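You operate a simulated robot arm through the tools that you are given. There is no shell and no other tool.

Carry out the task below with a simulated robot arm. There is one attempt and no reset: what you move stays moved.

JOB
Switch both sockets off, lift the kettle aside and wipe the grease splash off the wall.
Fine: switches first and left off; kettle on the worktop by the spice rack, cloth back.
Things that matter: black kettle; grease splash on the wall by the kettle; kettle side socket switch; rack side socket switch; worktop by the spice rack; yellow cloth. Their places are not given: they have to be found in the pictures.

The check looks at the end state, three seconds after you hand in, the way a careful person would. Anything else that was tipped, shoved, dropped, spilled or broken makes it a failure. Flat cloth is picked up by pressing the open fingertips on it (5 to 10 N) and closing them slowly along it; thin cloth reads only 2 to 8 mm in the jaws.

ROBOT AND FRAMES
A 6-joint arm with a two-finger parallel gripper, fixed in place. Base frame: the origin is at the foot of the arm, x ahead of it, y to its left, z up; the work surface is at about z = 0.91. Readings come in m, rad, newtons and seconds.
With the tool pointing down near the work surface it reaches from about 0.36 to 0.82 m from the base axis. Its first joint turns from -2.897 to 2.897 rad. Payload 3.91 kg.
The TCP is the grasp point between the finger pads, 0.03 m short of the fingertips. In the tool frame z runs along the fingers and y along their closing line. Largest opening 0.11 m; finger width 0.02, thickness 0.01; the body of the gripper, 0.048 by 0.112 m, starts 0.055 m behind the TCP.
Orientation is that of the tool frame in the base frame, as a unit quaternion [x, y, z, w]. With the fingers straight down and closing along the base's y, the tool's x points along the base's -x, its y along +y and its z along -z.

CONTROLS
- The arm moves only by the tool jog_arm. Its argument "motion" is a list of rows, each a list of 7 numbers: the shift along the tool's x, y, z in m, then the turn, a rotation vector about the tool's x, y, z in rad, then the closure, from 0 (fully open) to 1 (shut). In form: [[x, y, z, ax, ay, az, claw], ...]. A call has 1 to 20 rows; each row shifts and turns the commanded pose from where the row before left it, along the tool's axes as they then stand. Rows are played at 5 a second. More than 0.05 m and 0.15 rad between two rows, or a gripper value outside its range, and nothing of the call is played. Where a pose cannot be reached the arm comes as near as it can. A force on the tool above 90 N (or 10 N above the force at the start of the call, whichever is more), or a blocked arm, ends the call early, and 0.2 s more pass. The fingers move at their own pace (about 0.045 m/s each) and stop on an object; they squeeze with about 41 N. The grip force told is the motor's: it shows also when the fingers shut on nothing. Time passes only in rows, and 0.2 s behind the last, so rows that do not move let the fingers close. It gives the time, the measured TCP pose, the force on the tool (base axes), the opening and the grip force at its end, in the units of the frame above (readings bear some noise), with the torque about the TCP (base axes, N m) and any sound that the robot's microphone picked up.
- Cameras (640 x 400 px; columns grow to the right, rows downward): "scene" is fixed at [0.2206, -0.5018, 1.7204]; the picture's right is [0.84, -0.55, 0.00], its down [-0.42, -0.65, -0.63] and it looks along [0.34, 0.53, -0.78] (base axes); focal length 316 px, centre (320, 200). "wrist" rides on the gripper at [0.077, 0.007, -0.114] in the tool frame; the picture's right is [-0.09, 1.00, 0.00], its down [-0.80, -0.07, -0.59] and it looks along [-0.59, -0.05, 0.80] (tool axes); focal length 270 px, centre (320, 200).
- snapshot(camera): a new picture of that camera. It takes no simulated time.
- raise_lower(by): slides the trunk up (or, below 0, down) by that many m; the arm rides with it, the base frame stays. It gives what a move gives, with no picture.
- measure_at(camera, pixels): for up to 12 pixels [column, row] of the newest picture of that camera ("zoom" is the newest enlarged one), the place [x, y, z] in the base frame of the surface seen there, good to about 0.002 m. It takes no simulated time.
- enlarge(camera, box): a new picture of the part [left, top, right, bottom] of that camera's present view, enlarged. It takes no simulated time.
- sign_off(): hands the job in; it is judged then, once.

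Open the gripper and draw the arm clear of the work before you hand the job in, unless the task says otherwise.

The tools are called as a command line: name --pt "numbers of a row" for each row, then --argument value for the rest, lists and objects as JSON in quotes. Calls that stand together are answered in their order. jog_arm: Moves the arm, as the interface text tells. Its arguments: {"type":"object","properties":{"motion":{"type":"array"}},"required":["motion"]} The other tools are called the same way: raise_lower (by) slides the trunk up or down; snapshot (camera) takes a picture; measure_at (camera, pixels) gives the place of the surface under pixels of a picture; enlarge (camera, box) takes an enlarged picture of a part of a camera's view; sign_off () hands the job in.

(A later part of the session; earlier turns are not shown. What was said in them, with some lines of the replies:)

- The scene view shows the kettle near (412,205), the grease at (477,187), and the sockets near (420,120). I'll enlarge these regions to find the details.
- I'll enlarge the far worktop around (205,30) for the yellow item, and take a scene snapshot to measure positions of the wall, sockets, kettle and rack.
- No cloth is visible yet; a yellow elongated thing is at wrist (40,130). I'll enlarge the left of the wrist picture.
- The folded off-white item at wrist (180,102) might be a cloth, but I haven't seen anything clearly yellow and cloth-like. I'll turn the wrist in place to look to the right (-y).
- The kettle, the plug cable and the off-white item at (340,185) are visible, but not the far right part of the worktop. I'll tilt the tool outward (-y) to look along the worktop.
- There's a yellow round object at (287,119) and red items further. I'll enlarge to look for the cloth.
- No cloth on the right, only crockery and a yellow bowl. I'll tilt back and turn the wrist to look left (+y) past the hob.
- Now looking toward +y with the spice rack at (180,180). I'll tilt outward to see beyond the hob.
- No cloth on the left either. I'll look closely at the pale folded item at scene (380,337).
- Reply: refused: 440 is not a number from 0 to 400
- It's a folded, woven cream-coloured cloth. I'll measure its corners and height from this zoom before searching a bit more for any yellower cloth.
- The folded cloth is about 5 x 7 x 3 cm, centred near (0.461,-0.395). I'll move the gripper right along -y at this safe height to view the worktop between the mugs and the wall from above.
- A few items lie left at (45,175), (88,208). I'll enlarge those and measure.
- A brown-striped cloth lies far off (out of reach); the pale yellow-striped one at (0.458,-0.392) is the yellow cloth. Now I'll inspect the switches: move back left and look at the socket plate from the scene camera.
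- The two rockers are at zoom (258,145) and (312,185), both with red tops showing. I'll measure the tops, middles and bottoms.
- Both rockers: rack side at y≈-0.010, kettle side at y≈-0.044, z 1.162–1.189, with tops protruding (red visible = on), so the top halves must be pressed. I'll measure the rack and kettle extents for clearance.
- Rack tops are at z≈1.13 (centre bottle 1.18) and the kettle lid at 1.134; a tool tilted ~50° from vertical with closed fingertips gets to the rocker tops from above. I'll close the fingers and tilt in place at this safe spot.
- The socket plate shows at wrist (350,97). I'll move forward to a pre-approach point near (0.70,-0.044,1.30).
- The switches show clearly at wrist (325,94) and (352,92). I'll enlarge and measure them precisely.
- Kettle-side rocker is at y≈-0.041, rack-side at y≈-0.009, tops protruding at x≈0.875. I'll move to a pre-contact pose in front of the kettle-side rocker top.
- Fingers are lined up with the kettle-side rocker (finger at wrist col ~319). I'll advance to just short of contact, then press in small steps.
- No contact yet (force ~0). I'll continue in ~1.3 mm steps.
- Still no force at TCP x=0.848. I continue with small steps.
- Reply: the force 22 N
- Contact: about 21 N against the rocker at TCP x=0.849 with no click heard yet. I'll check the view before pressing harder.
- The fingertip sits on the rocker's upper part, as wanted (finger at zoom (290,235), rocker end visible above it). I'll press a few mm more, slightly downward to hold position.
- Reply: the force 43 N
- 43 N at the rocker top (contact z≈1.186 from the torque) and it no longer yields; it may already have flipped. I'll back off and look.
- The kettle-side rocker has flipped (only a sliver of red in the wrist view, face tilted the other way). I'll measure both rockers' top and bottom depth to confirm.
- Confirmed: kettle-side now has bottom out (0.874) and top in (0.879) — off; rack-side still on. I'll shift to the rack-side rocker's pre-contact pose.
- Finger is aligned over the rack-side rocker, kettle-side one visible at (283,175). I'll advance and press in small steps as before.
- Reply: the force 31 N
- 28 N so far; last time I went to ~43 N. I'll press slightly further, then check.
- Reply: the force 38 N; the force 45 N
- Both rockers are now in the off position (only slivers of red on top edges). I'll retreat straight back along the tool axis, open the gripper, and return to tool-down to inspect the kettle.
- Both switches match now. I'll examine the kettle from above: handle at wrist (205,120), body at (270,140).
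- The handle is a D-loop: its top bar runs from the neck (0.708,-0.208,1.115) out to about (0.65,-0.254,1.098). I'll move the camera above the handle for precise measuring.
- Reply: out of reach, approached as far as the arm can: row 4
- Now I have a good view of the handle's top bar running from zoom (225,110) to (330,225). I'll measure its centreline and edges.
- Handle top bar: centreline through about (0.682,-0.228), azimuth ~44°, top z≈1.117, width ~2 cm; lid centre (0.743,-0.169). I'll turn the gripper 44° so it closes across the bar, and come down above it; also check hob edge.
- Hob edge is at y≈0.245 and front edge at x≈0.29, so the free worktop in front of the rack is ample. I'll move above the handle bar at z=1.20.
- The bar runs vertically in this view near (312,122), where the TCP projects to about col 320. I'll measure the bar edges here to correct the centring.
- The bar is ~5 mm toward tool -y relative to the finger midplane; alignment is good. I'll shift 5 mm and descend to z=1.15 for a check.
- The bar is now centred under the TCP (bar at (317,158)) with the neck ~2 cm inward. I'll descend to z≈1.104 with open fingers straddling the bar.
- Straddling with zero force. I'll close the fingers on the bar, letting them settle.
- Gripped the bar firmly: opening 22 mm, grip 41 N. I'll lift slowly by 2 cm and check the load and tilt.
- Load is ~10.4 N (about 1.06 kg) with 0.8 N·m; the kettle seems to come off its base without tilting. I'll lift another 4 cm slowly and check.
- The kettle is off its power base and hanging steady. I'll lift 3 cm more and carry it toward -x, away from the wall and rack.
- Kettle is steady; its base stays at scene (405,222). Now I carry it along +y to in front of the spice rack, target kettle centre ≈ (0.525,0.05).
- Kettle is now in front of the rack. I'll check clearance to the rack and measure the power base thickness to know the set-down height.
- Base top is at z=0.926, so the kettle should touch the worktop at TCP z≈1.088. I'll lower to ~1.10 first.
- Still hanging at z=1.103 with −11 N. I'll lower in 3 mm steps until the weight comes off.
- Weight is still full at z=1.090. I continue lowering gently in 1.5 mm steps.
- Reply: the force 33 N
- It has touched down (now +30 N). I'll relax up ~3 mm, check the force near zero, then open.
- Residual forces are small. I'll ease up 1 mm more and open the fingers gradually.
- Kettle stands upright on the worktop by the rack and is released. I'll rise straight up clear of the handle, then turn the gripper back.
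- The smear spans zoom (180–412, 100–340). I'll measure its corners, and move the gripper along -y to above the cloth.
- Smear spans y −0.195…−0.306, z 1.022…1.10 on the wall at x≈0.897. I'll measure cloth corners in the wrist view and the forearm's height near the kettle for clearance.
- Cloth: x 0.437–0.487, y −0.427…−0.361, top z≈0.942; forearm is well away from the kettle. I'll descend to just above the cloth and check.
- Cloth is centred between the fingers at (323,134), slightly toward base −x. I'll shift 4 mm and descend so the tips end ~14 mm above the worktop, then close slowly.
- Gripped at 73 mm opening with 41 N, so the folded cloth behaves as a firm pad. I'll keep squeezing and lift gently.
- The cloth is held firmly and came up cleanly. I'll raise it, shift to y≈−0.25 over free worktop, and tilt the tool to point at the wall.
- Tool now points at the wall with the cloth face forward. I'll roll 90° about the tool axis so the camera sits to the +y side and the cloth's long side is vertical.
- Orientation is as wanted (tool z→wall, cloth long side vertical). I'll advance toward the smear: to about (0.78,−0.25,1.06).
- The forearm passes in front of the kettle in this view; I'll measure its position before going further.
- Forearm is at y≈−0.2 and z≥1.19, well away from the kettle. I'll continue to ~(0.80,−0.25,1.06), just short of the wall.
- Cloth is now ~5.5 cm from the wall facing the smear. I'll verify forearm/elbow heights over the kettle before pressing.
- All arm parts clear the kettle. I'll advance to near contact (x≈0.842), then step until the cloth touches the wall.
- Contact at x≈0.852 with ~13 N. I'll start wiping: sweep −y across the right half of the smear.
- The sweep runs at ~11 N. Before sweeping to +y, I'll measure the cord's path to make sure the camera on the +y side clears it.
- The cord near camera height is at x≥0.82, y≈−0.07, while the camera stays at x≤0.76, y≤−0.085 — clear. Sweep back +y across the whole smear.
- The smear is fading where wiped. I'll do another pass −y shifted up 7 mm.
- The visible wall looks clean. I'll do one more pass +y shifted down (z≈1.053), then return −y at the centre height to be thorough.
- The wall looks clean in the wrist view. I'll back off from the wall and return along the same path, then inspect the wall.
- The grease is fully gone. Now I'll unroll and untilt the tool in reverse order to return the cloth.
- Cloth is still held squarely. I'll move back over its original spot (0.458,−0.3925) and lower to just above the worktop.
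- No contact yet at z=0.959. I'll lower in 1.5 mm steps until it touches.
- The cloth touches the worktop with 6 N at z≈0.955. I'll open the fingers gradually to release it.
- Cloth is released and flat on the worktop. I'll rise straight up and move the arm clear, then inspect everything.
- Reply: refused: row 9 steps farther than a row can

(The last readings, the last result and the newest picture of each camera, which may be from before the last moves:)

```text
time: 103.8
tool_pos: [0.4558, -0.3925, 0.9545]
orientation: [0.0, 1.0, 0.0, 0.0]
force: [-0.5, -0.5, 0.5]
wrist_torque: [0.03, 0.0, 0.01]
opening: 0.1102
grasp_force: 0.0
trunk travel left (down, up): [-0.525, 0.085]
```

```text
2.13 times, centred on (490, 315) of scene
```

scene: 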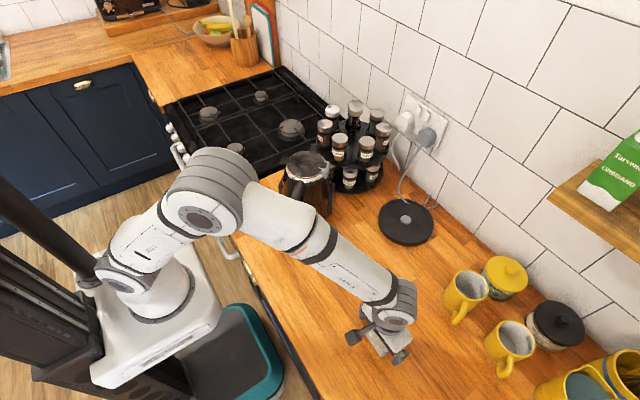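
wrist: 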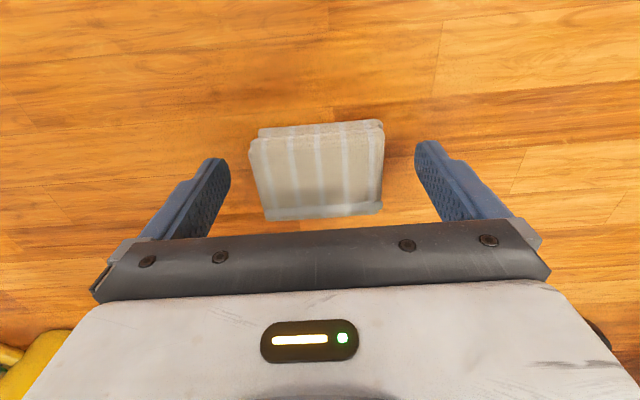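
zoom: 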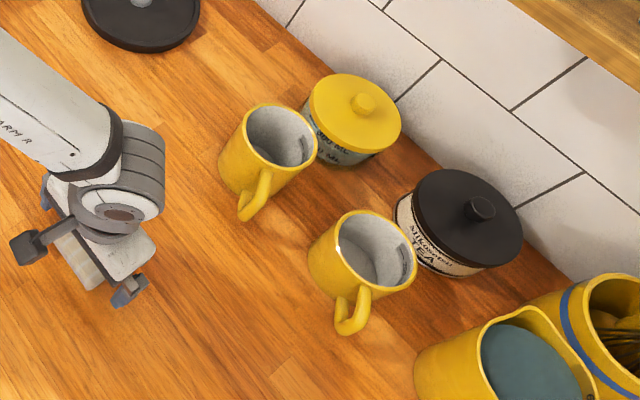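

The call was refused because row 9 was too long; nothing moved. I'll repeat with smaller steps: straight up first, then toward the start position.

jog_arm --pt "0 0 -0.01 0 0 0 0" --pt "0 0 -0.03 0 0 0 0" --pt "0 0 -0.04 0 0 0 0" --pt "0 0 -0.045 0 0 0 0" --pt "0 0 -0.045 0 0 0 0" --pt "0 0 -0.045 0 0 0 0" --pt "0 0 -0.045 0 0 0 0" --pt "0 0 -0.045 0 0 0 0" --pt "0 0 -0.045 0 0 0 0" --pt "0 0 -0.045 0 0 0 0" --pt "0.01 0.044 -0.01 0 0 0 0" --pt "0.01 0.044 0 0 0 0 0" --pt "0.01 0.044 0 0 0 0 0" --pt "0.01 0.044 0 0 0 0 0" --pt "0.01 0.044 0 0 0 0 0" --pt "0.01 0.044 0 0 0 0 0" --pt "0.005 0.044 0 0 0 0 0"

snapshot --camera "scene"

snapshot --camera "wrist"

enlarge --camera "scene" --box '[340, 230, 640, 400]'

enlarge --camera "scene" --box '[250, 80, 450, 250]'

```text
time: 107.4
tool_pos: [0.391, -0.084, 1.3597]
orientation: [0.001, 1.0, 0.001, 0.0]
force: [-0.5, 0.5, -0.5]
wrist_torque: [0.04, -0.02, -0.01]
opening: 0.1101
grasp_force: 0.0
trunk travel left (down, up): [-0.525, 0.085]
```

```text
taken
```

scene: 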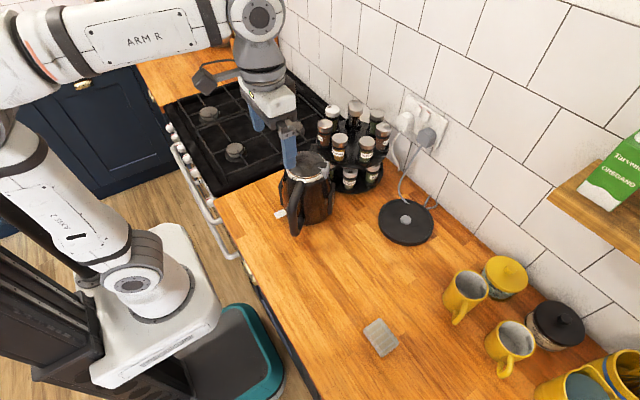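

```text
taken
```

wrist: 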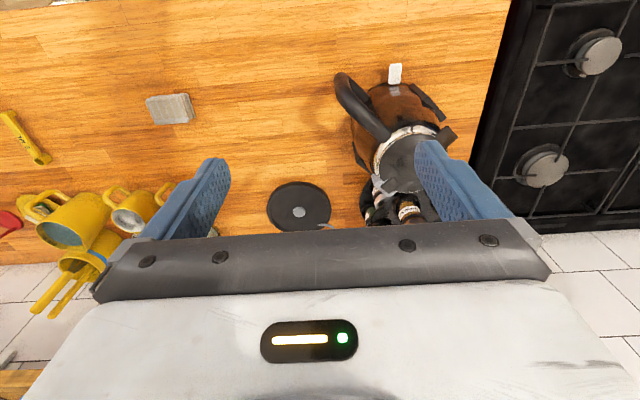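

```text
2.13 times, centred on (490, 315) of scene
```

zoom: 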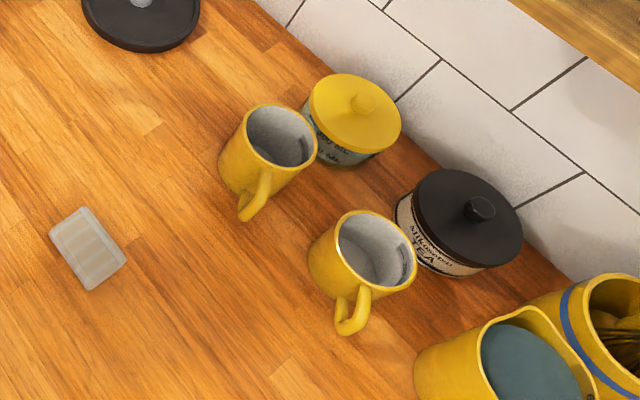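

```text
2.35 times, centred on (350, 165) of scene
```

zoom: 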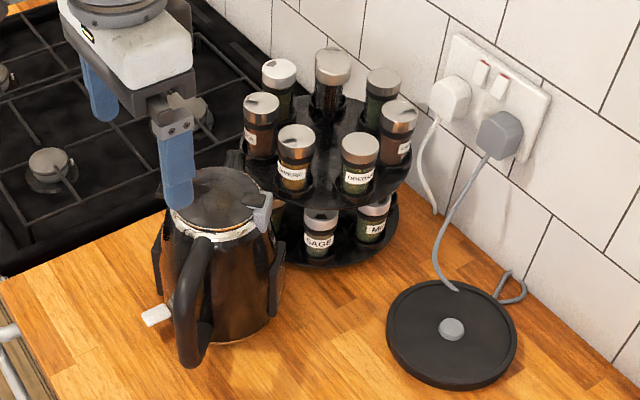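

The cloth is back at scene (380,337), kettle upright by the rack, wall clean. A final close check of the switches and of the cloth's position before handing in.

enlarge --camera "scene" --box '[400, 90, 460, 135]'

measure_at --camera "zoom" --pixels '[[225, 170], [215, 200], [212, 220], [300, 215], [285, 250], [278, 272]]'

measure_at --camera "scene" --pixels '[[380, 337], [366, 331], [381, 320], [396, 344], [382, 355], [313, 165], [480, 185]]'

```text
8.89 times, centred on (430, 112) of scene
```

zoom: 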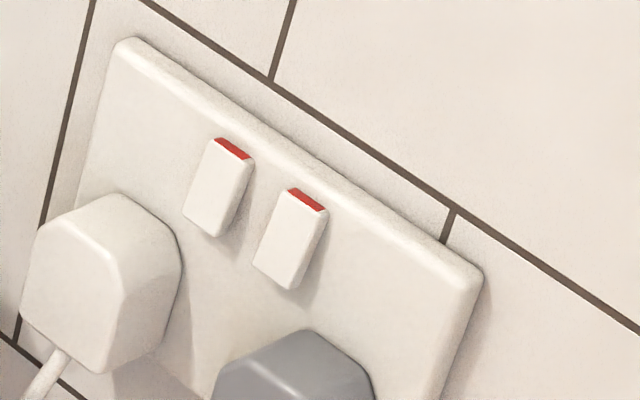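

```text
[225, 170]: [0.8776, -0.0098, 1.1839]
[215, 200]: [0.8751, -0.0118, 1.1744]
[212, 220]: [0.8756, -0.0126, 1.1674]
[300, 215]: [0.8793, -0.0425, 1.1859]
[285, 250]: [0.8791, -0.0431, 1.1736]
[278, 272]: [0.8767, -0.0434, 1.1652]
```

```text
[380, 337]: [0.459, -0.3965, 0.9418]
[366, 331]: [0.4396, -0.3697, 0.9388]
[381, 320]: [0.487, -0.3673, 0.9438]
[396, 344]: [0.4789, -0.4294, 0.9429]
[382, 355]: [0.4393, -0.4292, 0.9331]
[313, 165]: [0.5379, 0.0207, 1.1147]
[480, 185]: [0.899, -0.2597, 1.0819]
```

Both rockers are in the off position (tops pressed in). The wall is clean, the kettle is upright by the rack, the cloth is back in its original spot, and the gripper is open and clear, so I'm handing in.

sign_off

```text
The job is handed in.
```

The job is done and handed in; I don't have the check's verdict yet.

- **Switches:** I switched both sockets off first and they stayed off. In the last close-up both rockers have their tops pressed in.
- **Kettle:** it came off its power base cleanly and is standing upright on the worktop in front of the spice rack, about 2–3 cm from it. The power base and cord stayed where they were.
- **Grease splash:** five passes with the cloth took it off, and I couldn't see any left in a close-up of the wall.
- **Cloth:** the only cloth in reach was the pale, cream-striped folded one, so I took it to be the yellow cloth. It is back in its original spot, a bit darker from the grease.

I saw nothing else tipped, shoved or spilled. The gripper is open and the arm is up clear of the work.
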